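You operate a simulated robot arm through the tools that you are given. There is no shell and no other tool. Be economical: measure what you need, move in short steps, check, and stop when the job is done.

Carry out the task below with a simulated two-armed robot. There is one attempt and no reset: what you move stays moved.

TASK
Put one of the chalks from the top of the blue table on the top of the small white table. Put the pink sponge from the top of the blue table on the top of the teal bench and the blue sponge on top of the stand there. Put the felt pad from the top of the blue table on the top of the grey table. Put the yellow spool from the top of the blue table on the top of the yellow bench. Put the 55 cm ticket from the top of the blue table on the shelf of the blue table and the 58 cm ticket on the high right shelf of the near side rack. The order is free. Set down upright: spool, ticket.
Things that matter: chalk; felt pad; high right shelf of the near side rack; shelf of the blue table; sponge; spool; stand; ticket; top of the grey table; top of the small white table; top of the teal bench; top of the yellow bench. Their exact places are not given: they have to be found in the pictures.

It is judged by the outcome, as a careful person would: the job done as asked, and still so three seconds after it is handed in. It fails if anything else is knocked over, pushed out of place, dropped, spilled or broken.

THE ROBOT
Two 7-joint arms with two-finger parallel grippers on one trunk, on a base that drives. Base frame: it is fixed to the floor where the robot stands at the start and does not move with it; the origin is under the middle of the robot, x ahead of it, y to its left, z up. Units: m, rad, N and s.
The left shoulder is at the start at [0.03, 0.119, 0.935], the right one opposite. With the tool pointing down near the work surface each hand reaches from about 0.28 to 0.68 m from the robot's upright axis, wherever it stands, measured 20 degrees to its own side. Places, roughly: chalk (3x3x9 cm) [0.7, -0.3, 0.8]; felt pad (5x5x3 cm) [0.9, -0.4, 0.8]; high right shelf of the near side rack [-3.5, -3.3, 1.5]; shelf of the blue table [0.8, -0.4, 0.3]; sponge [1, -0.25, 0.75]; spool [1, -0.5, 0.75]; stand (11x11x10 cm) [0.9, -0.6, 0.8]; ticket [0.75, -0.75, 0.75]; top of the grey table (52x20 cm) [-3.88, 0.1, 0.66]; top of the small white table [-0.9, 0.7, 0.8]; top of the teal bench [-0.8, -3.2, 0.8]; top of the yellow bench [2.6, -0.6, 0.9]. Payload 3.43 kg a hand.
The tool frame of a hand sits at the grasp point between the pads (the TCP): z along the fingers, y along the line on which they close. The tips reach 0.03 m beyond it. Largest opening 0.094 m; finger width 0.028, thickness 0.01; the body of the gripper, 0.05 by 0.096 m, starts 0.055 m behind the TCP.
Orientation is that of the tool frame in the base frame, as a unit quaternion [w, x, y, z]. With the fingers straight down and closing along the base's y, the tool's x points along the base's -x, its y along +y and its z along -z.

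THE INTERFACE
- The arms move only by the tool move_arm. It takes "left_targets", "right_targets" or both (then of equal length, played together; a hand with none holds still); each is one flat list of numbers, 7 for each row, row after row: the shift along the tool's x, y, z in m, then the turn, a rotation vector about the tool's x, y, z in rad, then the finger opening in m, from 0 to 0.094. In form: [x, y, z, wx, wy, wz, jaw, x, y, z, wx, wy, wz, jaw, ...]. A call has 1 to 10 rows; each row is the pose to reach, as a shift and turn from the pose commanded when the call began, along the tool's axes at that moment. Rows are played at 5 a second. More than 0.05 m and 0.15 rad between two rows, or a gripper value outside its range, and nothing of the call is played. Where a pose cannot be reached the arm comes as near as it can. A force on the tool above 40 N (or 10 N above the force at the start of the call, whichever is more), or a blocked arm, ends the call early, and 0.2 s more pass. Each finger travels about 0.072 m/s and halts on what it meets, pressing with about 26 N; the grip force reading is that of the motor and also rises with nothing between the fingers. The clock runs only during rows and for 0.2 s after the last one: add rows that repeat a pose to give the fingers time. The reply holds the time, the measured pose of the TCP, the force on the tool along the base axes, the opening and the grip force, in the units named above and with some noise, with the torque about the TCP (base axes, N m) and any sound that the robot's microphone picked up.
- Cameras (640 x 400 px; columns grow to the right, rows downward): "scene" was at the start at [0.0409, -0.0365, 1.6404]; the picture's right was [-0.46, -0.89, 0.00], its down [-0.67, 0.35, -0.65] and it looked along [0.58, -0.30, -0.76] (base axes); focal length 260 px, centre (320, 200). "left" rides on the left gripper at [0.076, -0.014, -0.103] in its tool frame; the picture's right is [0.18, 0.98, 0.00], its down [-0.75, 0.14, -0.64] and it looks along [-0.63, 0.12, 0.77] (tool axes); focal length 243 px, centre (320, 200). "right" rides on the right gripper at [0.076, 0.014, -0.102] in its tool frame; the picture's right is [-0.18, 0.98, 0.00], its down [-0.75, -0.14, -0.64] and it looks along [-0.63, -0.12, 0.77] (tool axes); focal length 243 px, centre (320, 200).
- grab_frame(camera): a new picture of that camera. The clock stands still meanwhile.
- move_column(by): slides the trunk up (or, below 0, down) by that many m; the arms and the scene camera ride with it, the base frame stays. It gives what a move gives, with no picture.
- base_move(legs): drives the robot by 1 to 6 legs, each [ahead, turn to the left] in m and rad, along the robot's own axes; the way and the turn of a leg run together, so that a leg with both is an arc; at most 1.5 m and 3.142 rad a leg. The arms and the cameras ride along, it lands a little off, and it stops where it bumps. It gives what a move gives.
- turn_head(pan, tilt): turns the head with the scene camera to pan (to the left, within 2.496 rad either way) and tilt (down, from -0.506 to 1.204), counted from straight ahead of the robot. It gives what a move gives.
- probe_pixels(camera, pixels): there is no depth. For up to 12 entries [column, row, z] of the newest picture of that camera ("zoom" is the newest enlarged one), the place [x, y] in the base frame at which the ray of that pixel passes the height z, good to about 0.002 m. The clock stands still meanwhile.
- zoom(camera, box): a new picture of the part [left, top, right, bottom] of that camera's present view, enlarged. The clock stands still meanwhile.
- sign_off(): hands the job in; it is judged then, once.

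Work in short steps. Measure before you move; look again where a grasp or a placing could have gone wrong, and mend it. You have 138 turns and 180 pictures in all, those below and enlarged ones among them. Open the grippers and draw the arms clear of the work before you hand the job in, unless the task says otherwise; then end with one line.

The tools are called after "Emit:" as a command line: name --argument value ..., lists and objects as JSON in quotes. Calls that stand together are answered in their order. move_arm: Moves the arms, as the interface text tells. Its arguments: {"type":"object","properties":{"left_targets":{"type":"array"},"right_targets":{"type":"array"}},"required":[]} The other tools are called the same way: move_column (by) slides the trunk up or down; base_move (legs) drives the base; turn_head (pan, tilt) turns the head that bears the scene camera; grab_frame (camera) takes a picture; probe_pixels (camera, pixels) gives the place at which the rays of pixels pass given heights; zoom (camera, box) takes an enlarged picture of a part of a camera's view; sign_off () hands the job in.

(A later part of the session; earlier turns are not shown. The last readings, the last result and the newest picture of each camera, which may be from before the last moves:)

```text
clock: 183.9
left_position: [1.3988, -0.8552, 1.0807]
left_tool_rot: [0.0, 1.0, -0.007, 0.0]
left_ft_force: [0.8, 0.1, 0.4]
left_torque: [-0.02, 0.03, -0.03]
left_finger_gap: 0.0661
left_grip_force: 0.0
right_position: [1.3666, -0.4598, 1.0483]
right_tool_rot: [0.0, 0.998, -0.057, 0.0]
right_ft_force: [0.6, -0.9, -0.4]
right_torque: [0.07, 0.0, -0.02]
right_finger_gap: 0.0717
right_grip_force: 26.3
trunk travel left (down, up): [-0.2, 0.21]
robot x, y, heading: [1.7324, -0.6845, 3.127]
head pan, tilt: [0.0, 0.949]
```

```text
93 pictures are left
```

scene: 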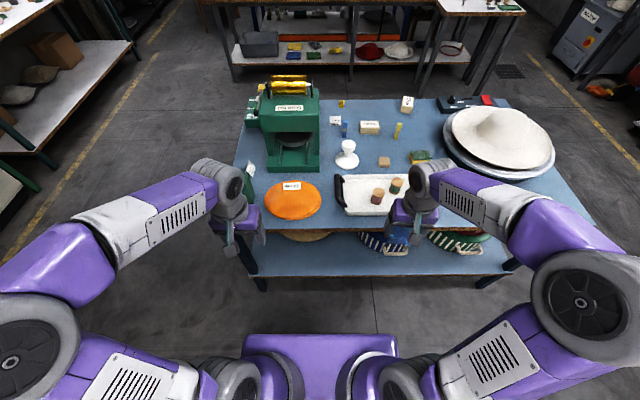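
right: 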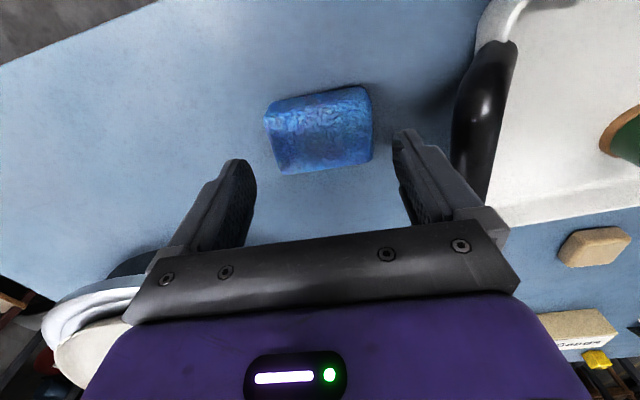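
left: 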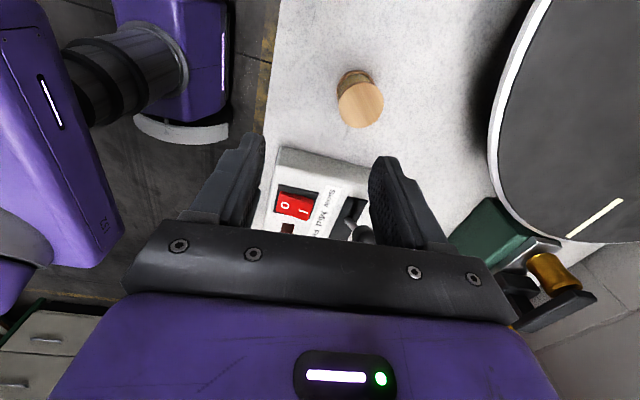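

I enlarge around the stand and press to check side clearance for the right wrist.

Emit:
zoom --camera "scene" --box '[240, 70, 400, 220]'

Emit:
probe_pixels --camera "scene" --pixels '[[320, 171, 0.8], [320, 113, 1.0], [320, 113, 1.1], [346, 147, 0.9], [346, 166, 0.8], [359, 158, 0.8], [335, 158, 0.8], [344, 215, 0.81]]'

```text
2.67 times, centred on (320, 145) of scene
```

zoom: 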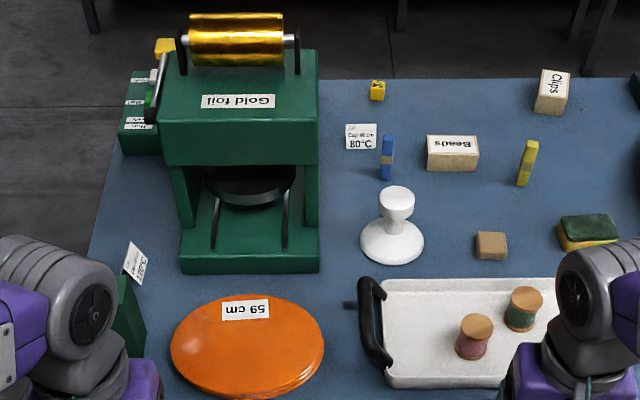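

```text
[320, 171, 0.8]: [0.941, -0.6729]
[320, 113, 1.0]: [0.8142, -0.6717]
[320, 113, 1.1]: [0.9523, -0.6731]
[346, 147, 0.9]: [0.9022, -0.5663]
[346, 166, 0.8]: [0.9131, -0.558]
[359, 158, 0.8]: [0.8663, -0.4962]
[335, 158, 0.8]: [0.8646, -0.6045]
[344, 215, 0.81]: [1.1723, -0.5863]
```

Emit:
probe_pixels --camera "zoom" --pixels '[[396, 197, 0.88], [396, 197, 0.9], [396, 197, 0.92], [380, 197, 0.9], [414, 197, 0.9], [392, 264, 0.8], [360, 243, 0.805], [424, 243, 0.805]]'

Emit:
base_move --legs '[[0.2, 0]]'

Emit:
grab_frame --camera "right"

```text
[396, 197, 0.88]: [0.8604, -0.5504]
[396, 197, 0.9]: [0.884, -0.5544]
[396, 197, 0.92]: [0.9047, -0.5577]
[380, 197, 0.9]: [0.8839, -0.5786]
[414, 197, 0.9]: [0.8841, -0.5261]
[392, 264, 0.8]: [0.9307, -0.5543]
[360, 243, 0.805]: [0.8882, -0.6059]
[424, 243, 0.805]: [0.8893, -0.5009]
```

```text
clock: 185.5
left_position: [1.1987, -0.8532, 1.0816]
left_tool_rot: [0.0, 1.0, -0.006, 0.001]
left_ft_force: [-0.6, -0.2, 0.8]
left_torque: [0.03, -0.05, -0.02]
left_finger_gap: 0.0659
left_grip_force: 0.0
right_position: [1.1683, -0.4573, 1.0475]
right_tool_rot: [0.001, 0.998, -0.056, 0.0]
right_ft_force: [0.2, -0.1, 0.7]
right_torque: [0.04, 0.01, 0.0]
right_finger_gap: 0.072
right_grip_force: 26.2
trunk travel left (down, up): [-0.2, 0.21]
robot x, y, heading: [1.5336, -0.677, 3.131]
head pan, tilt: [0.0, 0.949]
```

```text
91 pictures are left
```

right: 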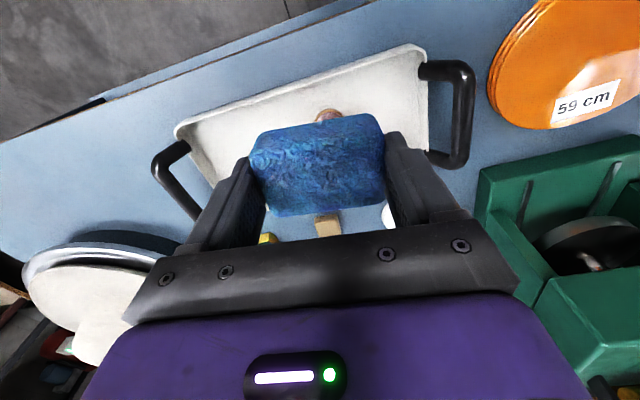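

The stand's axis is ≈(0.881,-0.552), top z≈0.90. I carry the sponge over it at z≈1.05.

Emit:
move_arm --right_targets '[-0.0392, 0.0181, 0, 0, 0, 0, 0.05, -0.0785, 0.0362, 0, 0, 0, 0, 0.05, -0.1177, 0.0543, 0, 0, 0, 0, 0.05, -0.1569, 0.0723, 0, 0, 0, 0, 0.05, -0.1961, 0.0904, 0, 0, 0, 0, 0.05, -0.2354, 0.1085, 0, 0, 0, 0, 0.05, -0.2746, 0.1266, 0, 0, 0, 0, 0.05]'

Emit:
grab_frame --camera "scene"

Emit:
grab_frame --camera "right"

```text
clock: 187.1
left_position: [1.2011, -0.854, 1.0827]
left_tool_rot: [0.0, 1.0, -0.006, 0.001]
left_ft_force: [0.2, 0.7, 0.2]
left_torque: [-0.01, 0.0, 0.01]
left_finger_gap: 0.066
left_grip_force: 0.1
right_position: [0.9096, -0.546, 1.0462]
right_tool_rot: [0.001, 0.998, -0.057, 0.001]
right_ft_force: [0.6, 0.0, 0.2]
right_torque: [0.01, 0.01, 0.01]
right_finger_gap: 0.0719
right_grip_force: 25.9
right hand out of reach, approached as far as the arm can: row 7
trunk travel left (down, up): [-0.2, 0.21]
robot x, y, heading: [1.5332, -0.6791, 3.131]
head pan, tilt: [0.0, 0.949]
```

```text
90 pictures are left
```

scene: 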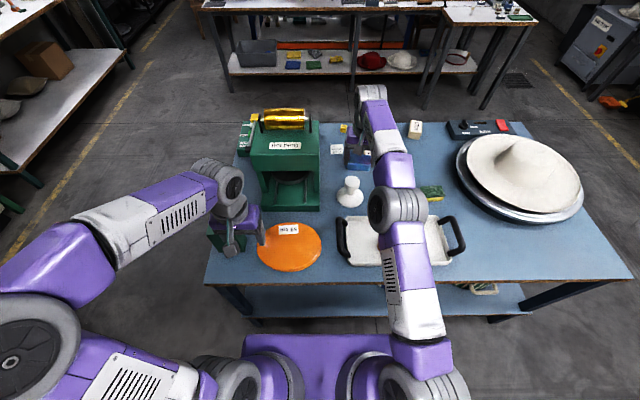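

```text
89 pictures are left
```

right: 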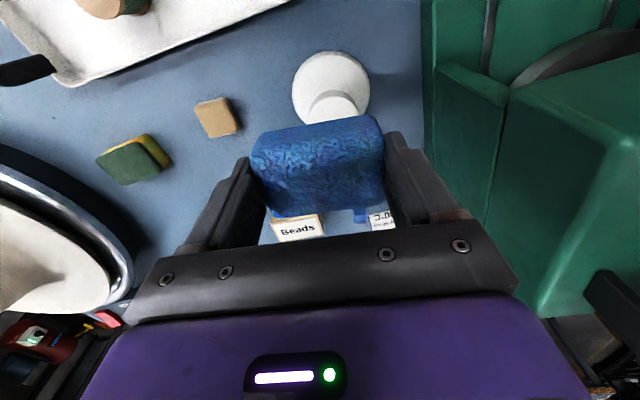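

The arm falls 28 mm short at this height; raising the trunk brings the shoulder level with the wrist and extends reach. I raise 0.15 m and then lower the arm over the stand.

Emit:
move_column --by 0.15

Emit:
move_arm --right_targets '[-0.005, 0, 0.04, 0, 0, 0, 0.05, -0.012, 0.002, 0.08, 0, 0, 0, 0.05, -0.02, 0.003, 0.12, 0, 0, 0, 0.05, -0.0275, 0.0028, 0.15, 0, 0, 0, 0.05, -0.0275, 0.0028, 0.15, 0, 0, 0, 0.05]'

Emit:
grab_frame --camera "right"

```text
clock: 188.8
left_position: [1.1989, -0.854, 1.2296]
left_tool_rot: [0.0, 1.0, -0.006, 0.0]
left_ft_force: [-1.1, 0.3, 0.0]
left_torque: [0.02, -0.04, 0.0]
left_finger_gap: 0.0662
left_grip_force: 0.1
right_position: [0.9076, -0.5456, 1.1955]
right_tool_rot: [0.0, 0.998, -0.056, 0.0]
right_ft_force: [-0.4, 0.6, -0.1]
right_torque: [0.03, 0.01, 0.01]
right_finger_gap: 0.0718
right_grip_force: 26.0
trunk travel left (down, up): [-0.35, 0.06]
robot x, y, heading: [1.5338, -0.6774, 3.126]
head pan, tilt: [0.0, 0.949]
```

```text
clock: 190.0
left_position: [1.199, -0.853, 1.2323]
left_tool_rot: [-0.001, 1.0, -0.006, 0.0]
left_ft_force: [0.9, -0.7, -0.6]
left_torque: [-0.01, 0.02, -0.01]
left_finger_gap: 0.0659
left_grip_force: 0.1
right_position: [0.884, -0.5447, 1.0462]
right_tool_rot: [0.0, 0.998, -0.056, -0.001]
right_ft_force: [0.5, -0.1, 0.0]
right_torque: [0.01, 0.02, 0.03]
right_finger_gap: 0.072
right_grip_force: 25.7
trunk travel left (down, up): [-0.35, 0.06]
robot x, y, heading: [1.53, -0.6797, 3.135]
head pan, tilt: [0.0, 0.949]
```

```text
88 pictures are left
```

right: 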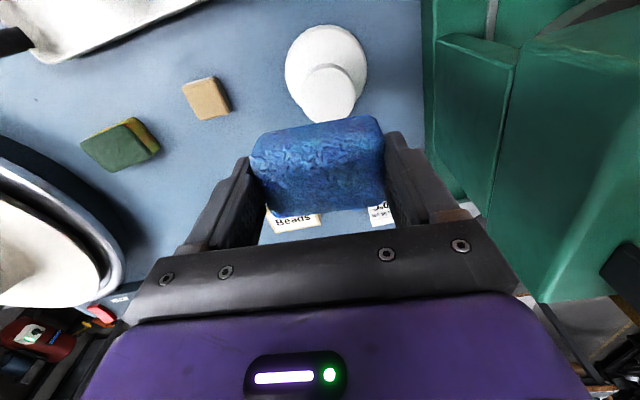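

I probe the stand from this close view to fine-tune.

Emit:
probe_pixels --camera "right" --pixels '[[304, 93, 0.9], [358, 88, 0.9], [328, 66, 0.9], [285, 70, 0.805], [367, 65, 0.805], [323, 25, 0.803], [330, 122, 0.9]]'

```text
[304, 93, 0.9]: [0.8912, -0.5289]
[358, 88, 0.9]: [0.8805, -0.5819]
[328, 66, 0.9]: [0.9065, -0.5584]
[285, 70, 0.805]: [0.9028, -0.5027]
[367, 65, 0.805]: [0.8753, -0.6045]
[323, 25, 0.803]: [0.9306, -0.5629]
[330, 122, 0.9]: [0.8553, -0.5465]
```

Stand axis refined to (0.881,-0.5545). I correct laterally by 9 mm and descend to just above.

Emit:
move_arm --right_targets '[-0.002, 0.0088, 0.0, 0, 0, 0, 0.05, -0.002, 0.0088, 0.04, 0, 0, 0, 0.05, -0.002, 0.0088, 0.07, 0, 0, 0, 0.05, -0.002, 0.0088, 0.085, 0, 0, 0, 0.05, -0.002, 0.0088, 0.09, 0, 0, 0, 0.05, -0.002, 0.0088, 0.094, 0, 0, 0, 0.05]'

Emit:
grab_frame --camera "right"

```text
clock: 191.4
left_position: [1.1995, -0.8531, 1.2318]
left_tool_rot: [0.0, 1.0, -0.006, -0.001]
left_ft_force: [0.0, 0.7, 0.9]
left_torque: [0.02, 0.01, -0.02]
left_finger_gap: 0.066
left_grip_force: 0.2
right_position: [0.8867, -0.553, 0.9521]
right_tool_rot: [-0.001, 0.998, -0.057, 0.0]
right_ft_force: [-0.3, -0.8, 0.7]
right_torque: [-0.01, 0.02, 0.01]
right_finger_gap: 0.0723
right_grip_force: 25.9
right hand out of reach, approached as far as the arm can: row 1, 2, 3, 4, 5, 6
trunk travel left (down, up): [-0.35, 0.06]
robot x, y, heading: [1.5291, -0.6784, 3.128]
head pan, tilt: [0.0, 0.949]
```

```text
87 pictures are left
```

right: 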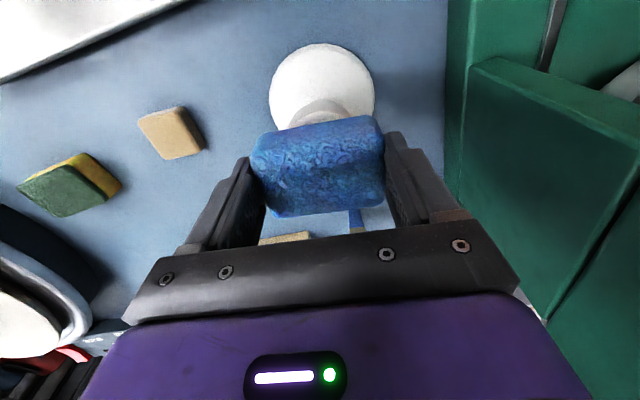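

Still 6 mm short in x; I drive the base 0.02 m ahead to gain reach and re-read.

Emit:
base_move --legs '[[0.025, 0]]'

Emit:
grab_frame --camera "right"

```text
clock: 192.2
left_position: [1.1754, -0.8543, 1.2316]
left_tool_rot: [0.0, 1.0, -0.006, 0.0]
left_ft_force: [0.6, -0.8, -0.5]
left_torque: [-0.04, 0.0, 0.01]
left_finger_gap: 0.0658
left_grip_force: 0.0
right_position: [0.8629, -0.5529, 0.9527]
right_tool_rot: [0.0, 0.998, -0.057, -0.001]
right_ft_force: [-0.6, -0.2, 0.6]
right_torque: [0.02, -0.04, 0.0]
right_finger_gap: 0.072
right_grip_force: 26.6
trunk travel left (down, up): [-0.35, 0.06]
robot x, y, heading: [1.5055, -0.6798, 3.136]
head pan, tilt: [0.0, 0.949]
```

```text
86 pictures are left
```

right: 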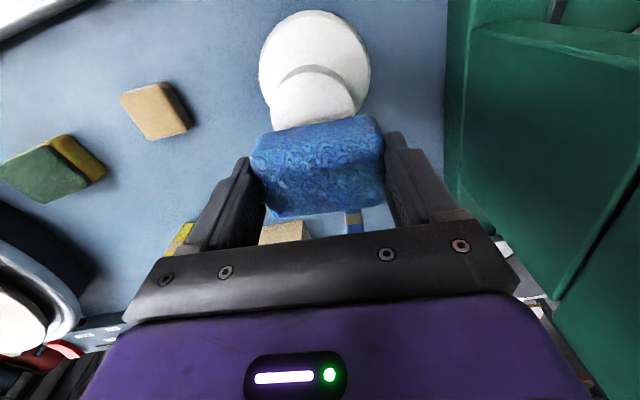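

Emit:
probe_pixels --camera "right" --pixels '[[271, 105, 0.9], [356, 100, 0.9], [308, 66, 0.9], [260, 72, 0.805], [371, 64, 0.805], [311, 11, 0.803]]'

```text
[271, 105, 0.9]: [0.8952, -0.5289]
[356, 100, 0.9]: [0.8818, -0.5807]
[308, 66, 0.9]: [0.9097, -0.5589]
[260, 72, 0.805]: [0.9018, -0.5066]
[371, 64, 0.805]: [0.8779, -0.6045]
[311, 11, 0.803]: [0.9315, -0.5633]
```

Axis (0.881,-0.555) confirmed. I shift +0.018 in x and descend to contact in small steps.

Emit:
move_arm --right_targets '[0.009, -0.0005, 0, 0, 0, 0, 0.05, 0.018, -0.001, 0, 0, 0, 0, 0.05, 0.018, -0.001, 0.003, 0, 0, 0, 0.05, 0.018, -0.001, 0.006, 0, 0, 0, 0.05, 0.018, -0.001, 0.008, 0, 0, 0, 0.05, 0.018, -0.001, 0.01, 0, 0, 0, 0.05]'

```text
clock: 193.6
left_position: [1.1749, -0.8527, 1.2298]
left_tool_rot: [0.0, 1.0, -0.006, 0.0]
left_ft_force: [0.2, 0.1, 0.3]
left_torque: [0.01, 0.01, 0.04]
left_finger_gap: 0.0661
left_grip_force: 0.1
right_position: [0.8818, -0.5551, 0.9419]
right_tool_rot: [0.0, 0.998, -0.056, 0.0]
right_ft_force: [-1.0, -0.1, -1.3]
right_torque: [-0.02, 0.0, 0.02]
right_finger_gap: 0.072
right_grip_force: 25.8
trunk travel left (down, up): [-0.35, 0.06]
robot x, y, heading: [1.5089, -0.6737, 3.126]
head pan, tilt: [0.0, 0.949]
```

Emit:
move_arm --right_targets '[0, 0, 0.002, 0, 0, 0, 0.05, 0, 0, 0.004, 0, 0, 0, 0.05, 0, 0, 0.0055, 0, 0, 0, 0.05, 0, 0, 0.007, 0, 0, 0, 0.05]'

Emit:
grab_frame --camera "right"

```text
clock: 194.6
left_position: [1.1788, -0.8522, 1.231]
left_tool_rot: [0.0, 1.0, -0.006, -0.001]
left_ft_force: [0.2, 0.5, 0.4]
left_torque: [-0.02, -0.03, -0.02]
left_finger_gap: 0.0661
left_grip_force: 0.0
right_position: [0.8811, -0.5532, 0.9398]
right_tool_rot: [0.0, 0.998, -0.056, -0.004]
right_ft_force: [1.1, -0.5, 25.4]
right_torque: [-0.12, -0.21, -0.03]
right_finger_gap: 0.0721
right_grip_force: 26.4
trunk travel left (down, up): [-0.35, 0.06]
robot x, y, heading: [1.5108, -0.676, 3.128]
head pan, tilt: [0.0, 0.949]
```

```text
85 pictures are left
```

right: 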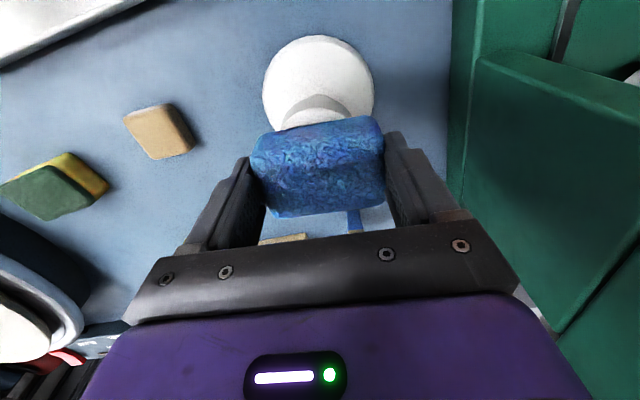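

Contact at 0.940 as predicted. I relieve the pressure, open, and rise straight up.

Emit:
move_arm --right_targets '[0, 0, -0.003, 0, 0, 0, 0.05, 0, 0, -0.0045, 0, 0, 0, 0.06, 0, 0, -0.0045, 0, 0, 0, 0.078, 0, 0, -0.0045, 0, 0, 0, 0.09, 0, 0, -0.0045, 0, 0, 0, 0.09, 0, 0, -0.03, 0, 0, 0, 0.09, 0, 0, -0.07, 0, 0, 0, 0.09, 0, 0, -0.11, 0, 0, 0, 0.09, 0, 0, -0.14, 0, 0, 0, 0.09, 0.04, 0, -0.15, 0, 0, 0, 0.09]'

Emit:
grab_frame --camera "right"

Emit:
grab_frame --camera "scene"

```text
clock: 196.8
left_position: [1.1762, -0.8532, 1.2324]
left_tool_rot: [0.0, 1.0, -0.006, 0.0]
left_ft_force: [0.4, 0.7, -0.2]
left_torque: [0.01, 0.04, 0.02]
left_finger_gap: 0.066
left_grip_force: 0.0
right_position: [0.9229, -0.559, 1.0867]
right_tool_rot: [-0.001, 0.998, -0.057, -0.001]
right_ft_force: [-0.4, 0.5, 0.6]
right_torque: [-0.02, 0.01, 0.0]
right_finger_gap: 0.0899
right_grip_force: 0.0
trunk travel left (down, up): [-0.35, 0.06]
robot x, y, heading: [1.5084, -0.6783, 3.128]
head pan, tilt: [0.0, 0.949]
```

```text
84 pictures are left
```

right: 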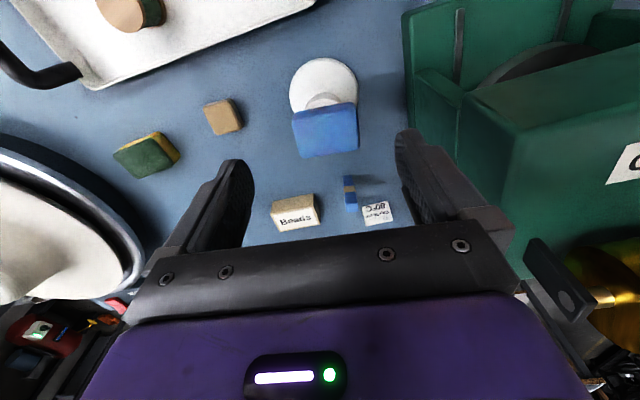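

```text
83 pictures are left
```

scene: 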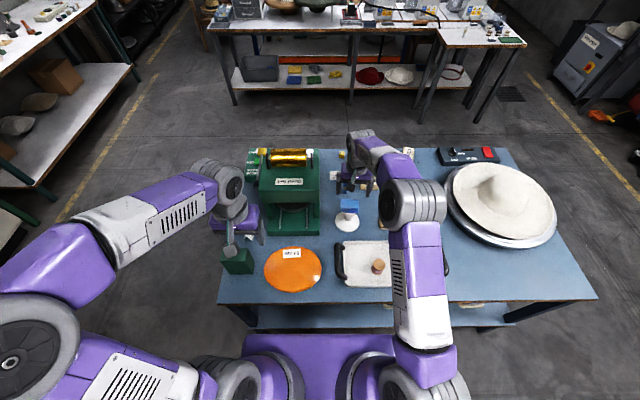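

The blue sponge sits on the stand. Next the felt pad at (0.904,-0.397) with the right hand: move over it, turn -0.15 rad, and descend to z≈0.88.

Emit:
move_arm --right_targets '[-0.009, -0.04, 0, 0, 0, -0.04, 0.075, -0.018, -0.08, 0, 0, 0, -0.08, 0.075, -0.027, -0.12, 0, 0, 0, -0.12, 0.075, -0.0367, -0.1594, 0, 0, 0, -0.15, 0.075, -0.0367, -0.1594, 0.042, 0, 0, -0.15, 0.075, -0.0367, -0.1594, 0.084, 0, 0, -0.15, 0.075, -0.0367, -0.1594, 0.126, 0, 0, -0.15, 0.075, -0.0367, -0.1594, 0.168, 0, 0, -0.15, 0.075, -0.0367, -0.1594, 0.2, 0, 0, -0.15, 0.075]'

Emit:
grab_frame --camera "right"

```text
clock: 198.8
left_position: [1.1753, -0.8524, 1.2306]
left_tool_rot: [-0.001, 1.0, -0.006, 0.001]
left_ft_force: [-0.5, -0.4, -0.4]
left_torque: [0.0, 0.03, 0.02]
left_finger_gap: 0.0661
left_grip_force: 0.1
right_position: [0.9007, -0.3963, 0.885]
right_tool_rot: [0.0, 1.0, 0.019, 0.0]
right_ft_force: [-0.1, 0.6, 0.7]
right_torque: [0.01, -0.03, -0.03]
right_finger_gap: 0.0751
right_grip_force: 0.0
trunk travel left (down, up): [-0.35, 0.06]
robot x, y, heading: [1.5075, -0.6802, 3.129]
head pan, tilt: [0.0, 0.949]
```

```text
82 pictures are left
```

right: 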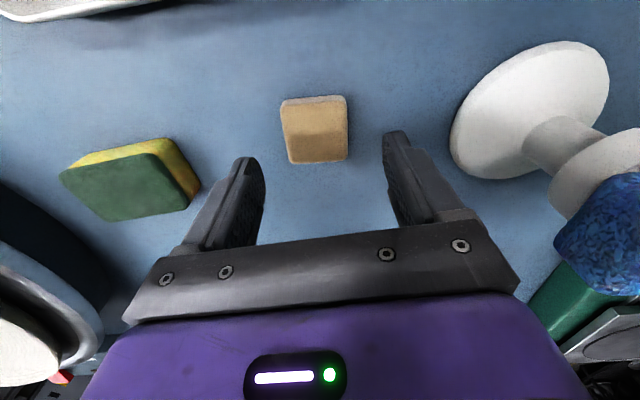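

Emit:
probe_pixels --camera "right" --pixels '[[282, 130, 0.826], [348, 126, 0.826], [291, 164, 0.826], [345, 160, 0.826], [281, 103, 0.803], [345, 96, 0.803]]'

```text
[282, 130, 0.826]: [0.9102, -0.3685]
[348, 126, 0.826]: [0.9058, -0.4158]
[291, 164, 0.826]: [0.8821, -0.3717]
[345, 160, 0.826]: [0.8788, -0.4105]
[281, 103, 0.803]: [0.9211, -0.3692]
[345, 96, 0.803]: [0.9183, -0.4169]
```

Pad centre ≈(0.900,-0.392). I shift 4 mm, descend 0.048 m, close and lift.

Emit:
move_arm --right_targets '[0, -0.004, 0.025, 0, 0, 0, 0.075, 0, -0.004, 0.048, 0, 0, 0, 0.075, 0, -0.004, 0.048, 0, 0, 0, 0.05, 0, -0.004, 0.048, 0, 0, 0, 0.03, 0, -0.004, 0.048, 0, 0, 0, 0.03, 0, -0.004, 0.0, 0, 0, 0, 0.03, 0, -0.004, -0.045, 0, 0, 0, 0.03, 0, -0.004, -0.09, 0, 0, 0, 0.03, 0, -0.004, -0.13, 0, 0, 0, 0.03, 0, -0.004, -0.17, 0, 0, 0, 0.03]'

Emit:
grab_frame --camera "right"

```text
clock: 201.0
left_position: [1.1755, -0.8525, 1.2304]
left_tool_rot: [0.0, 1.0, -0.006, 0.0]
left_ft_force: [-1.1, -0.1, 0.6]
left_torque: [-0.03, 0.01, 0.03]
left_finger_gap: 0.066
left_grip_force: 0.1
right_position: [0.9028, -0.3919, 1.0568]
right_tool_rot: [0.0, 1.0, 0.019, 0.0]
right_ft_force: [-0.3, -0.5, -0.6]
right_torque: [-0.02, 0.02, -0.01]
right_finger_gap: 0.0468
right_grip_force: 25.4
trunk travel left (down, up): [-0.35, 0.06]
robot x, y, heading: [1.504, -0.6806, 3.134]
head pan, tilt: [0.0, 0.949]
```

```text
81 pictures are left
```

right: 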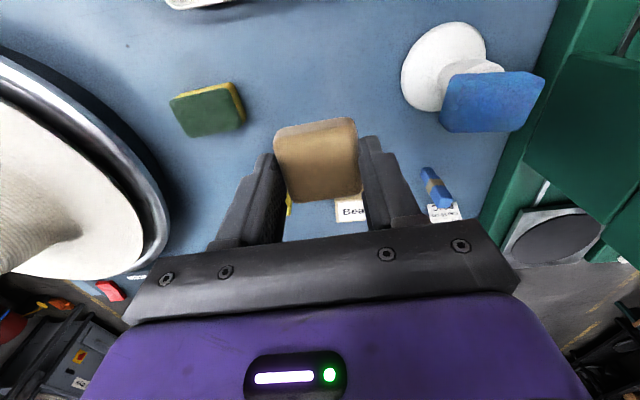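

Pad held. I draw the right hand in and drive round to the table's right end for the 58 cm ticket.

Emit:
move_arm --right_targets '[0.045, 0, 0, 0, 0, 0, 0.03, 0.09, 0, 0, 0, 0, 0, 0.03, 0.135, 0, 0, 0, 0, 0, 0.03, 0.18, 0, -0.01, 0, 0, 0, 0.03, 0.22, 0, -0.02, 0, 0, 0, 0.03, 0.26, 0, -0.03, 0, 0, 0, 0.03]'

Emit:
base_move --legs '[[-0.22, 0], [0, 1.571], [1.1, 0], [0, -1.571], [0.66, 0], [0, -1.571]]'

Emit:
turn_head --pan 0.15 --tilt 0.75

Emit:
grab_frame --camera "scene"

```text
clock: 202.4
left_position: [1.1759, -0.8535, 1.2313]
left_tool_rot: [0.0, 1.0, -0.006, -0.001]
left_ft_force: [0.4, -0.7, 0.2]
left_torque: [-0.01, 0.02, 0.0]
left_finger_gap: 0.0659
left_grip_force: 0.0
right_position: [1.1639, -0.3826, 1.0864]
right_tool_rot: [0.0, 1.0, 0.018, -0.002]
right_ft_force: [0.1, 0.2, 0.1]
right_torque: [0.01, 0.01, 0.04]
right_finger_gap: 0.0466
right_grip_force: 25.8
trunk travel left (down, up): [-0.35, 0.06]
robot x, y, heading: [1.5103, -0.6779, 3.125]
head pan, tilt: [0.0, 0.949]
```

```text
clock: 224.0
left_position: [0.8645, -1.4363, 1.2312]
left_tool_rot: [-0.001, -0.707, 0.708, 0.0]
left_ft_force: [0.3, -0.7, 0.4]
left_torque: [-0.01, 0.03, 0.02]
left_finger_gap: 0.0659
left_grip_force: 0.0
right_position: [1.3357, -1.4194, 1.0863]
right_tool_rot: [0.0, 0.724, -0.69, 0.0]
right_ft_force: [0.0, -0.6, 0.3]
right_torque: [0.02, 0.01, 0.02]
right_finger_gap: 0.047
right_grip_force: 26.0
trunk travel left (down, up): [-0.35, 0.06]
robot x, y, heading: [1.0398, -1.7661, 1.572]
head pan, tilt: [0.0, 0.949]
```

```text
clock: 224.8
left_position: [0.8652, -1.4376, 1.23]
left_tool_rot: [0.0, 0.707, -0.707, 0.0]
left_ft_force: [-0.2, 0.5, -0.4]
left_torque: [-0.01, 0.03, -0.02]
left_finger_gap: 0.0662
left_grip_force: 0.1
right_position: [1.3355, -1.4189, 1.0864]
right_tool_rot: [0.0, 0.724, -0.69, -0.001]
right_ft_force: [-0.4, -0.3, -0.3]
right_torque: [-0.01, -0.01, 0.03]
right_finger_gap: 0.0469
right_grip_force: 26.1
trunk travel left (down, up): [-0.35, 0.06]
robot x, y, heading: [1.0443, -1.7713, 1.569]
head pan, tilt: [0.15, 0.75]
```

```text
80 pictures are left
```

scene: 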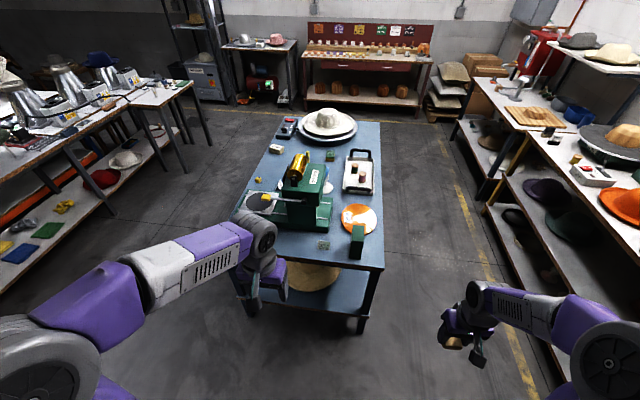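

The ticket is at (323,245), Flakes box at (358,238), press handle knob at (266,197). I enlarge and probe.

Emit:
zoom --camera "scene" --box '[240, 170, 400, 270]'

Emit:
probe_pixels --camera "scene" --pixels '[[318, 250, 0.8], [329, 250, 0.8], [317, 241, 0.84], [329, 241, 0.84], [350, 256, 0.8], [355, 222, 0.93], [266, 198, 1.0], [266, 198, 1.1], [323, 266, 0.8]]'

```text
4.00 times, centred on (320, 220) of scene
```

zoom: 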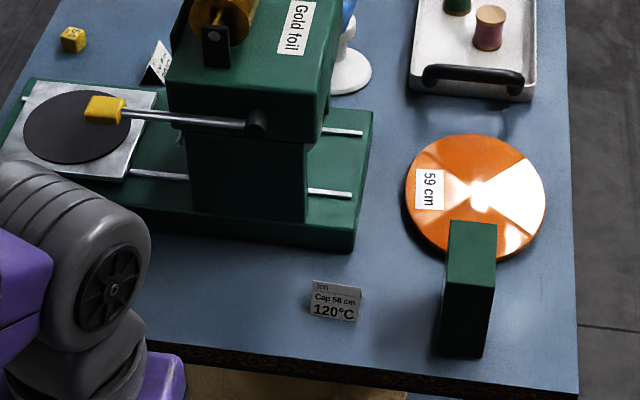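

```text
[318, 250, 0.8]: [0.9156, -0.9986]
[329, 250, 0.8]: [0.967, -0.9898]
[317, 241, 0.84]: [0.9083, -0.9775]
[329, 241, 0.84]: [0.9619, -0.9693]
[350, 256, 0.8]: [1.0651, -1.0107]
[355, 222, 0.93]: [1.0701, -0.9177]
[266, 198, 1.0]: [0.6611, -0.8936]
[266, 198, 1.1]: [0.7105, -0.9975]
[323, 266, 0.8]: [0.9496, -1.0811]
```

Emit:
probe_pixels --camera "zoom" --pixels '[[310, 318, 0.8], [356, 322, 0.8], [314, 281, 0.84], [361, 287, 0.84], [443, 355, 0.8], [481, 357, 0.8], [577, 393, 0.8], [350, 251, 0.82]]'

Emit:
base_move --legs '[[0.31, 0]]'

```text
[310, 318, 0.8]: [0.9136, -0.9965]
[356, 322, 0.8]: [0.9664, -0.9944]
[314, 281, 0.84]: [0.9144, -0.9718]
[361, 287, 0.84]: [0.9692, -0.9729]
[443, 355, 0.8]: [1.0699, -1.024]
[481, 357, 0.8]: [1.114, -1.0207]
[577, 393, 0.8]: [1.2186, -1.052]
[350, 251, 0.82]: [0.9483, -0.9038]
```

```text
clock: 226.8
left_position: [0.8644, -1.1293, 1.2306]
left_tool_rot: [0.0, -0.707, 0.707, 0.001]
left_ft_force: [0.1, 0.6, 0.3]
left_torque: [-0.01, 0.02, -0.01]
left_finger_gap: 0.0658
left_grip_force: 0.0
right_position: [1.3353, -1.109, 1.087]
right_tool_rot: [0.0, 0.723, -0.69, 0.0]
right_ft_force: [0.0, -0.2, -0.2]
right_torque: [-0.01, 0.03, -0.01]
right_finger_gap: 0.0468
right_grip_force: 26.5
trunk travel left (down, up): [-0.35, 0.06]
robot x, y, heading: [1.0423, -1.4611, 1.572]
head pan, tilt: [0.15, 0.75]
```

Ticket: centre x 0.9405, ridge y -0.972, aligned with x. I bring the left hand, pitching it 50° forward, to a pre-grasp 0.10 m back along its axis.

Emit:
move_arm --left_targets '[-0.0067, -0.0076, 0.0333, 0, -0.0873, 0, 0.094, -0.0134, -0.0152, 0.0665, 0, -0.1746, 0, 0.094, -0.0201, -0.0228, 0.0998, 0, -0.2619, 0, 0.094, -0.0268, -0.0304, 0.133, 0, -0.3492, 0, 0.094, -0.0335, -0.038, 0.1663, 0, -0.4365, 0, 0.094, -0.0402, -0.0457, 0.1996, 0, -0.5238, 0, 0.094, -0.0469, -0.0533, 0.2328, 0, -0.6111, 0, 0.094, -0.0536, -0.0609, 0.2661, 0, -0.6984, 0, 0.094, -0.0603, -0.0685, 0.2993, 0, -0.7857, 0, 0.094, -0.067, -0.0761, 0.3326, 0, -0.873, 0, 0.094]'

Emit:
grab_frame --camera "left"

Emit:
grab_frame --camera "scene"

```text
clock: 229.0
left_position: [0.9519, -1.0591, 0.8993]
left_tool_rot: [-0.296, 0.641, -0.64, -0.302]
left_ft_force: [-0.9, 0.8, -0.5]
left_torque: [-0.05, 0.01, -0.04]
left_finger_gap: 0.0942
left_grip_force: 0.0
left hand out of reach, approached as far as the arm can: row 10
right_position: [1.3386, -1.1088, 1.085]
right_tool_rot: [0.001, 0.724, -0.69, 0.0]
right_ft_force: [0.9, 0.7, -0.7]
right_torque: [0.0, 0.07, -0.03]
right_finger_gap: 0.0468
right_grip_force: 26.3
trunk travel left (down, up): [-0.35, 0.06]
robot x, y, heading: [1.0441, -1.461, 1.571]
head pan, tilt: [0.15, 0.75]
```

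```text
78 pictures are left
```

left: 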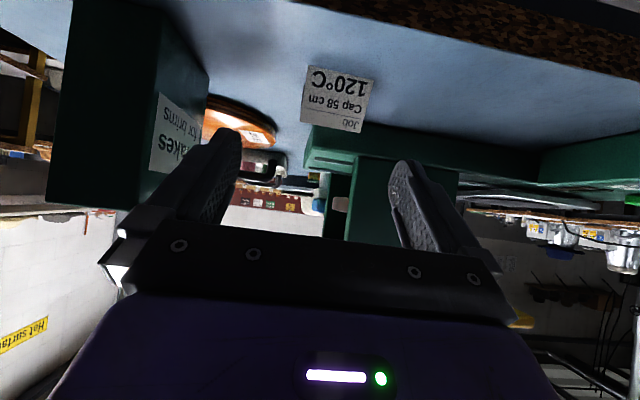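

```text
77 pictures are left
```

scene: 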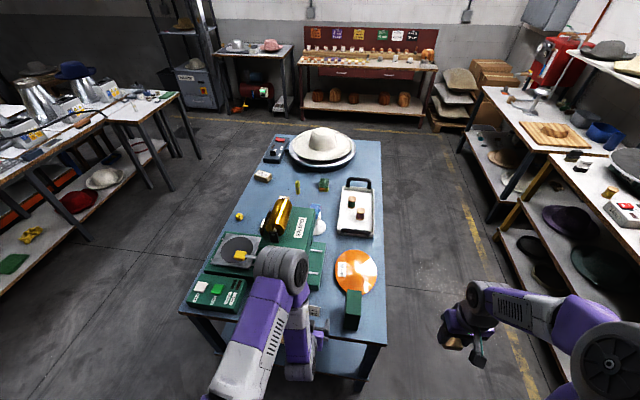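

The last row was slightly out of reach (high shoulder). I raise the hand 0.16 m, lower the trunk 0.15 m, and see again.

Emit:
move_arm --left_targets '[-0.0307, 0.003, -0.0257, 0, 0, 0, 0.094, -0.0613, 0.006, -0.0514, 0, 0, 0, 0.094, -0.092, 0.009, -0.0772, 0, 0, 0, 0.094, -0.1226, 0.0114, -0.1029, 0, 0, 0, 0.094]'

Emit:
move_column --by -0.15

Emit:
grab_frame --camera "left"

```text
clock: 230.0
left_position: [0.9452, -1.0419, 1.0568]
left_tool_rot: [0.299, -0.64, 0.641, 0.299]
left_ft_force: [-0.8, 0.1, -0.2]
left_torque: [0.01, -0.01, 0.0]
left_finger_gap: 0.0939
left_grip_force: 0.1
left hand out of reach, approached as far as the arm can: row 3, 4
right_position: [1.3357, -1.1102, 1.0861]
right_tool_rot: [0.0, 0.724, -0.689, -0.001]
right_ft_force: [0.4, 0.5, -0.3]
right_torque: [0.01, -0.04, -0.01]
right_finger_gap: 0.047
right_grip_force: 26.1
trunk travel left (down, up): [-0.35, 0.06]
robot x, y, heading: [1.0431, -1.4573, 1.572]
head pan, tilt: [0.15, 0.75]
```

```text
clock: 231.8
left_position: [0.9442, -1.0415, 0.907]
left_tool_rot: [-0.299, 0.641, -0.641, -0.299]
left_ft_force: [0.2, 0.2, 0.9]
left_torque: [0.02, -0.02, 0.0]
left_finger_gap: 0.0941
left_grip_force: 0.2
right_position: [1.3355, -1.1092, 0.9358]
right_tool_rot: [-0.001, 0.725, -0.689, 0.0]
right_ft_force: [-0.7, -0.2, -0.8]
right_torque: [0.0, 0.04, -0.02]
right_finger_gap: 0.0468
right_grip_force: 25.4
trunk travel left (down, up): [-0.2, 0.21]
robot x, y, heading: [1.0425, -1.4563, 1.57]
head pan, tilt: [0.15, 0.75]
```

```text
76 pictures are left
```

left: 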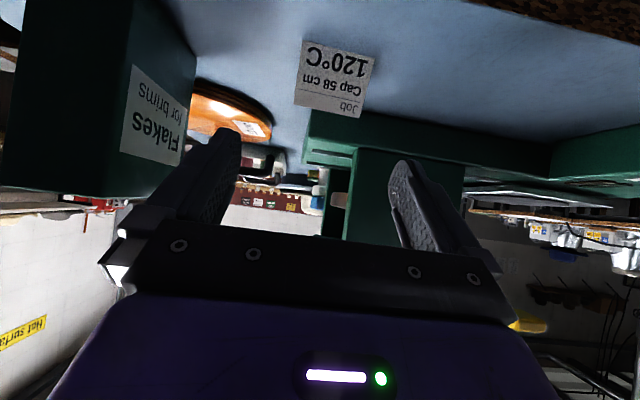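

The hand is actually near its minimum distance (tilted wrist close to the trunk). I back the base 0.12 m and extend the arm to the pre-grasp again.

Emit:
base_move --legs '[[-0.12, 0]]'

Emit:
move_arm --left_targets '[-0.0189, 0.0012, 0.0272, 0, 0, 0, 0.094, -0.0379, 0.0024, 0.0544, 0, 0, 0, 0.094, -0.0568, 0.0035, 0.0816, 0, 0, 0, 0.094]'

Emit:
grab_frame --camera "left"

```text
clock: 233.0
left_position: [0.9424, -1.1634, 0.9069]
left_tool_rot: [-0.299, 0.641, -0.64, -0.3]
left_ft_force: [-0.3, -0.2, 0.1]
left_torque: [0.03, 0.01, 0.01]
left_finger_gap: 0.0942
left_grip_force: 0.1
right_position: [1.3347, -1.2299, 0.9366]
right_tool_rot: [0.0, 0.725, -0.689, -0.001]
right_ft_force: [-0.1, 0.6, 0.0]
right_torque: [0.03, 0.02, 0.02]
right_finger_gap: 0.0468
right_grip_force: 25.8
trunk travel left (down, up): [-0.2, 0.21]
robot x, y, heading: [1.041, -1.5792, 1.572]
head pan, tilt: [0.15, 0.75]
```

```text
clock: 233.8
left_position: [0.9403, -1.0617, 0.8975]
left_tool_rot: [-0.298, 0.641, -0.64, -0.3]
left_ft_force: [0.2, 0.0, -0.1]
left_torque: [0.03, 0.01, 0.02]
left_finger_gap: 0.0939
left_grip_force: 0.0
right_position: [1.3359, -1.228, 0.9353]
right_tool_rot: [0.0, 0.725, -0.689, 0.0]
right_ft_force: [-1.0, -0.6, -0.7]
right_torque: [-0.03, -0.03, 0.01]
right_finger_gap: 0.0468
right_grip_force: 26.1
trunk travel left (down, up): [-0.2, 0.21]
robot x, y, heading: [1.0417, -1.5826, 1.568]
head pan, tilt: [0.15, 0.75]
```

```text
75 pictures are left
```

left: 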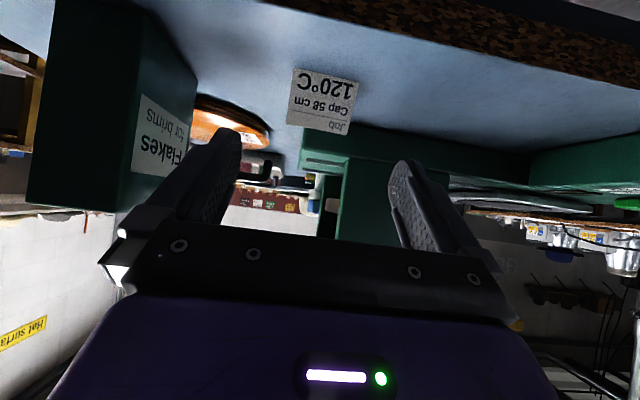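

Emit:
zoom --camera "left" --box '[280, 55, 376, 145]'

```text
4.44 times, centred on (328, 100) of left
```

zoom: 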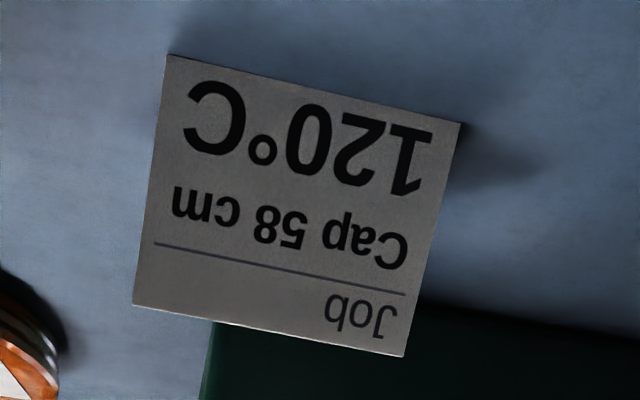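

Emit:
probe_pixels --camera "zoom" --pixels '[[167, 56, 0.8], [460, 123, 0.8], [133, 305, 0.84], [403, 356, 0.84]]'

Emit:
move_arm --left_targets '[0, 0, 0.035, 0, 0, 0, 0.094, 0, 0, 0.065, 0, 0, 0, 0.094, 0, 0, 0.08, 0, 0, 0, 0.094]'

Emit:
grab_frame --camera "left"

```text
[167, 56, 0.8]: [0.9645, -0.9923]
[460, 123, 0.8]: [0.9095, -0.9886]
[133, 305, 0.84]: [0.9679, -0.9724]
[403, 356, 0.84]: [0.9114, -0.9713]
```

```text
clock: 234.6
left_position: [0.9398, -1.0014, 0.8461]
left_tool_rot: [0.298, -0.641, 0.641, 0.298]
left_ft_force: [-0.4, -0.4, 0.5]
left_torque: [0.03, 0.02, -0.01]
left_finger_gap: 0.0939
left_grip_force: 0.1
right_position: [1.3353, -1.2279, 0.9359]
right_tool_rot: [0.0, 0.724, -0.689, -0.001]
right_ft_force: [0.2, 0.3, 0.3]
right_torque: [-0.01, 0.0, 0.01]
right_finger_gap: 0.0469
right_grip_force: 25.9
trunk travel left (down, up): [-0.2, 0.21]
robot x, y, heading: [1.0455, -1.576, 1.575]
head pan, tilt: [0.15, 0.75]
```

```text
73 pictures are left
```

left: 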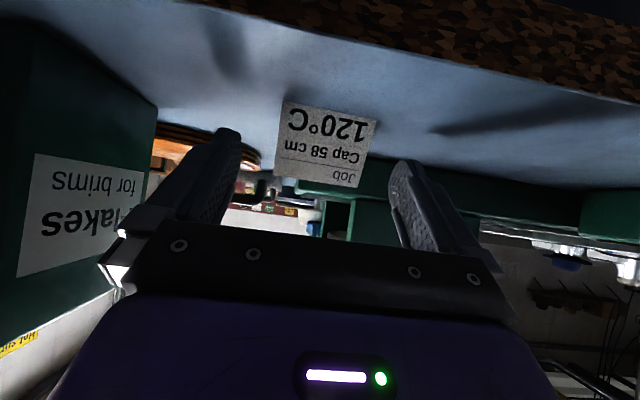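

Ticket well between the fingers. I advance the last 18 mm gently and close.

Emit:
move_arm --left_targets '[0, 0.001, 0.007, 0, 0, 0, 0.094, 0, 0.001, 0.013, 0, 0, 0, 0.094, 0, 0.001, 0.0175, 0, 0, 0, 0.094, 0, 0.001, 0.0175, 0, 0, 0, 0.07, 0, 0.001, 0.0175, 0, 0, 0, 0.045, 0, 0.001, 0.0175, 0, 0, 0, 0.045]'

Emit:
grab_frame --camera "left"

```text
clock: 236.0
left_position: [0.9388, -0.9882, 0.8358]
left_tool_rot: [-0.298, 0.642, -0.64, -0.3]
left_ft_force: [0.6, 0.1, -0.3]
left_torque: [0.01, -0.03, 0.04]
left_finger_gap: 0.0535
left_grip_force: 25.9
right_position: [1.3355, -1.2294, 0.9366]
right_tool_rot: [0.0, 0.725, -0.689, 0.001]
right_ft_force: [0.6, -0.2, 0.4]
right_torque: [0.0, 0.02, -0.02]
right_finger_gap: 0.0472
right_grip_force: 25.5
trunk travel left (down, up): [-0.2, 0.21]
robot x, y, heading: [1.0465, -1.5803, 1.568]
head pan, tilt: [0.15, 0.75]
```

```text
72 pictures are left
```

left: 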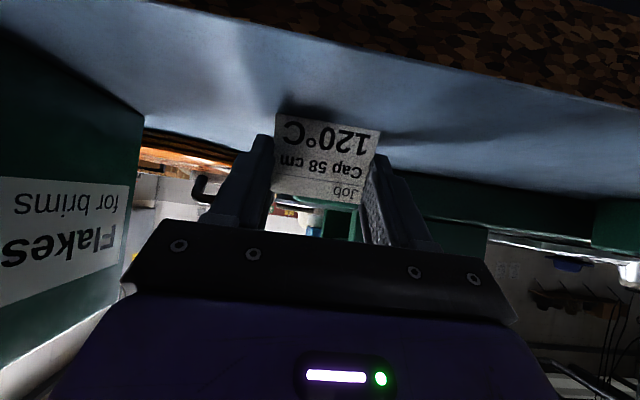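

Ticket gripped (gap 0.0535). I lift 0.12 m, then back off, turn and drive down the corridor towards the rack.

Emit:
move_arm --left_targets '[-0.0306, 0, -0.0257, 0, 0, 0, 0.045, -0.0613, 0, -0.0514, 0, 0, 0, 0.045, -0.0919, 0, -0.0772, 0, 0, 0, 0.045, -0.115, 0, -0.1, 0, 0, 0, 0.045]'

Emit:
base_move --legs '[[-0.5, 0], [0, 1.571], [1.0, 0], [0.9, 0]]'

Emit:
turn_head --pan 0.2 --tilt 0.3

Emit:
grab_frame --camera "scene"

Emit:
grab_frame --camera "left"

```text
clock: 237.0
left_position: [0.9394, -0.9906, 0.9868]
left_tool_rot: [-0.298, 0.641, -0.64, -0.3]
left_ft_force: [0.5, 0.4, 0.6]
left_torque: [-0.04, 0.0, -0.03]
left_finger_gap: 0.0535
left_grip_force: 26.7
right_position: [1.3352, -1.2301, 0.9364]
right_tool_rot: [0.0, 0.725, -0.689, -0.001]
right_ft_force: [0.3, 0.5, -0.9]
right_torque: [-0.01, 0.02, -0.05]
right_finger_gap: 0.0468
right_grip_force: 25.7
trunk travel left (down, up): [-0.2, 0.21]
robot x, y, heading: [1.0423, -1.5777, 1.573]
head pan, tilt: [0.15, 0.75]
```

```text
clock: 252.9
left_position: [-1.4441, -2.1789, 0.9869]
left_tool_rot: [0.001, 0.906, 0.0, -0.423]
left_ft_force: [-0.6, -0.2, 0.0]
left_torque: [-0.02, 0.04, 0.01]
left_finger_gap: 0.0533
left_grip_force: 26.4
right_position: [-1.2057, -1.7842, 0.9355]
right_tool_rot: [0.0, 1.0, 0.023, 0.0]
right_ft_force: [-0.1, 0.3, -0.3]
right_torque: [0.01, -0.01, 0.02]
right_finger_gap: 0.0467
right_grip_force: 26.3
trunk travel left (down, up): [-0.2, 0.21]
robot x, y, heading: [-0.8538, -2.0758, 3.144]
head pan, tilt: [0.15, 0.75]
```

```text
clock: 253.8
left_position: [-1.4441, -2.1804, 0.9876]
left_tool_rot: [0.001, 0.906, -0.001, -0.423]
left_ft_force: [0.6, -0.2, 0.0]
left_torque: [0.0, 0.01, 0.01]
left_finger_gap: 0.0534
left_grip_force: 25.7
right_position: [-1.2056, -1.785, 0.9362]
right_tool_rot: [0.0, 1.0, 0.022, 0.0]
right_ft_force: [0.0, 0.3, -0.1]
right_torque: [-0.04, -0.04, -0.01]
right_finger_gap: 0.0468
right_grip_force: 25.8
trunk travel left (down, up): [-0.2, 0.21]
robot x, y, heading: [-0.8557, -2.0783, 3.138]
head pan, tilt: [0.201, 0.3]
```

```text
71 pictures are left
```

scene: 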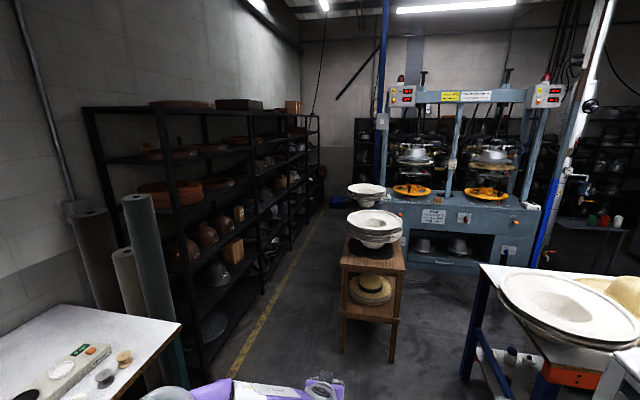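

```text
70 pictures are left
```

left: 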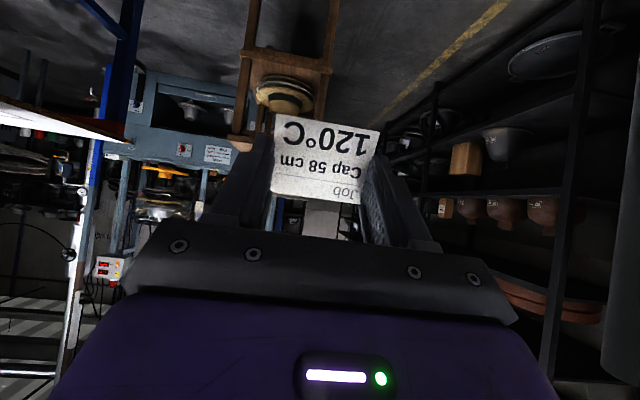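

The black rack lines the left wall; a wooden stand with white blocks is in the passage. I probe positions to plan a way.

Emit:
probe_pixels --camera "scene" --pixels '[[342, 352, 0.0], [392, 352, 0.0], [400, 262, 0.8], [345, 262, 0.8], [205, 375, 0.0], [262, 293, 0.0], [232, 350, 0.0], [465, 380, 0.0], [410, 265, 0.0], [180, 325, 0.84]]'

Emit:
zoom --camera "scene" --box '[80, 80, 400, 280]'

```text
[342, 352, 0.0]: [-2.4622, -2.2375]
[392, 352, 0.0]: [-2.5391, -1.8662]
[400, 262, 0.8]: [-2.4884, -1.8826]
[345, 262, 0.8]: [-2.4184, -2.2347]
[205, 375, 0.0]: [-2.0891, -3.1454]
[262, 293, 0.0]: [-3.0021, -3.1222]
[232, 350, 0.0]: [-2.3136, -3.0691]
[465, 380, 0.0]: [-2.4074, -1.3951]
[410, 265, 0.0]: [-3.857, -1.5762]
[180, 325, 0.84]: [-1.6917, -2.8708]
```

```text
2.00 times, centred on (240, 180) of scene
```

zoom: 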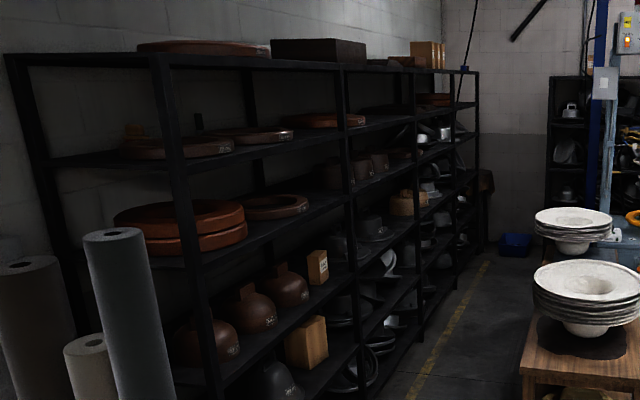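

The gap between the stand (y≥-2.24) and the rack front (y≈-3.13) is about 0.89 m. I look down to see how wide my arms are.

Emit:
turn_head --pan 0.0 --tilt 1.2

Emit:
grab_frame --camera "scene"

Emit:
probe_pixels --camera "scene" --pixels '[[150, 200, 1.0], [500, 200, 1.0]]'

```text
clock: 255.0
left_position: [-1.4452, -2.1803, 0.9878]
left_tool_rot: [0.001, 0.906, -0.001, -0.423]
left_ft_force: [0.2, 0.7, 0.2]
left_torque: [-0.03, 0.02, -0.03]
left_finger_gap: 0.0532
left_grip_force: 25.7
right_position: [-1.2046, -1.7845, 0.9367]
right_tool_rot: [0.0, 1.0, 0.023, 0.0]
right_ft_force: [-0.4, -0.3, -0.1]
right_torque: [-0.01, 0.01, 0.03]
right_finger_gap: 0.0469
right_grip_force: 25.4
trunk travel left (down, up): [-0.2, 0.21]
robot x, y, heading: [-0.8545, -2.0795, 3.143]
head pan, tilt: [0.0, 1.201]
```

```text
68 pictures are left
```

scene: 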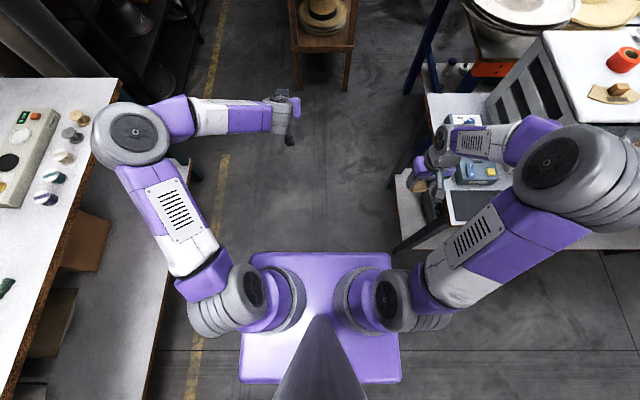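

```text
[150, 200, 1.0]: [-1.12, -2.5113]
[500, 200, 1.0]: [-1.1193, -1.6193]
```

My right elbow spans over the central table's end, and the arms are ~1.1 m wide. I raise the trunk 0.2 m and stretch both hands forward to bring the elbows in.

Emit:
move_column --by 0.2

Emit:
move_arm --left_targets '[-0.0077, 0.026, 0.0092, 0, 0, 0, 0.045, -0.0154, 0.052, 0.0184, 0, 0, 0, 0.045, -0.0232, 0.078, 0.0276, 0, 0, 0, 0.045, -0.0309, 0.104, 0.0368, 0, 0, 0, 0.045, -0.0386, 0.13, 0.046, 0, 0, 0, 0.045]' --right_targets '[-0.044, 0.012, 0, 0, 0, 0, 0.03, -0.088, 0.024, 0, 0, 0, 0, 0.03, -0.132, 0.036, 0, 0, 0, 0, 0.03, -0.176, 0.048, 0, 0, 0, 0, 0.03, -0.22, 0.06, 0, 0, 0, 0, 0.03]'

Emit:
grab_frame --camera "scene"

```text
clock: 257.2
left_position: [-1.4437, -2.1794, 1.1865]
left_tool_rot: [0.0, 0.906, 0.0, -0.423]
left_ft_force: [-0.1, 0.1, -0.8]
left_torque: [-0.01, -0.01, 0.0]
left_finger_gap: 0.0533
left_grip_force: 26.1
right_position: [-1.2053, -1.7837, 1.1369]
right_tool_rot: [0.0, 1.0, 0.024, -0.001]
right_ft_force: [-0.2, 0.2, 0.1]
right_torque: [-0.01, 0.0, -0.02]
right_finger_gap: 0.0468
right_grip_force: 26.2
trunk travel left (down, up): [-0.4, 0.01]
robot x, y, heading: [-0.8557, -2.0797, 3.142]
head pan, tilt: [0.0, 1.201]
```

```text
clock: 258.4
left_position: [-1.5066, -2.3116, 1.1864]
left_tool_rot: [0.0, 0.906, 0.0, -0.423]
left_ft_force: [-0.3, -0.3, -0.2]
left_torque: [-0.02, 0.01, 0.02]
left_finger_gap: 0.0533
left_grip_force: 26.2
right_position: [-1.4244, -1.8557, 1.1349]
right_tool_rot: [-0.001, 1.0, 0.024, 0.0]
right_ft_force: [-0.6, -0.1, -0.8]
right_torque: [0.01, -0.02, -0.04]
right_finger_gap: 0.0467
right_grip_force: 26.0
trunk travel left (down, up): [-0.4, 0.01]
robot x, y, heading: [-0.8511, -2.0774, 3.142]
head pan, tilt: [0.0, 1.201]
```

```text
67 pictures are left
```

scene: 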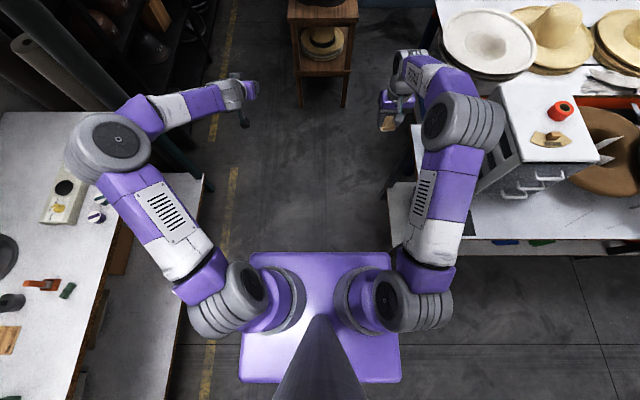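

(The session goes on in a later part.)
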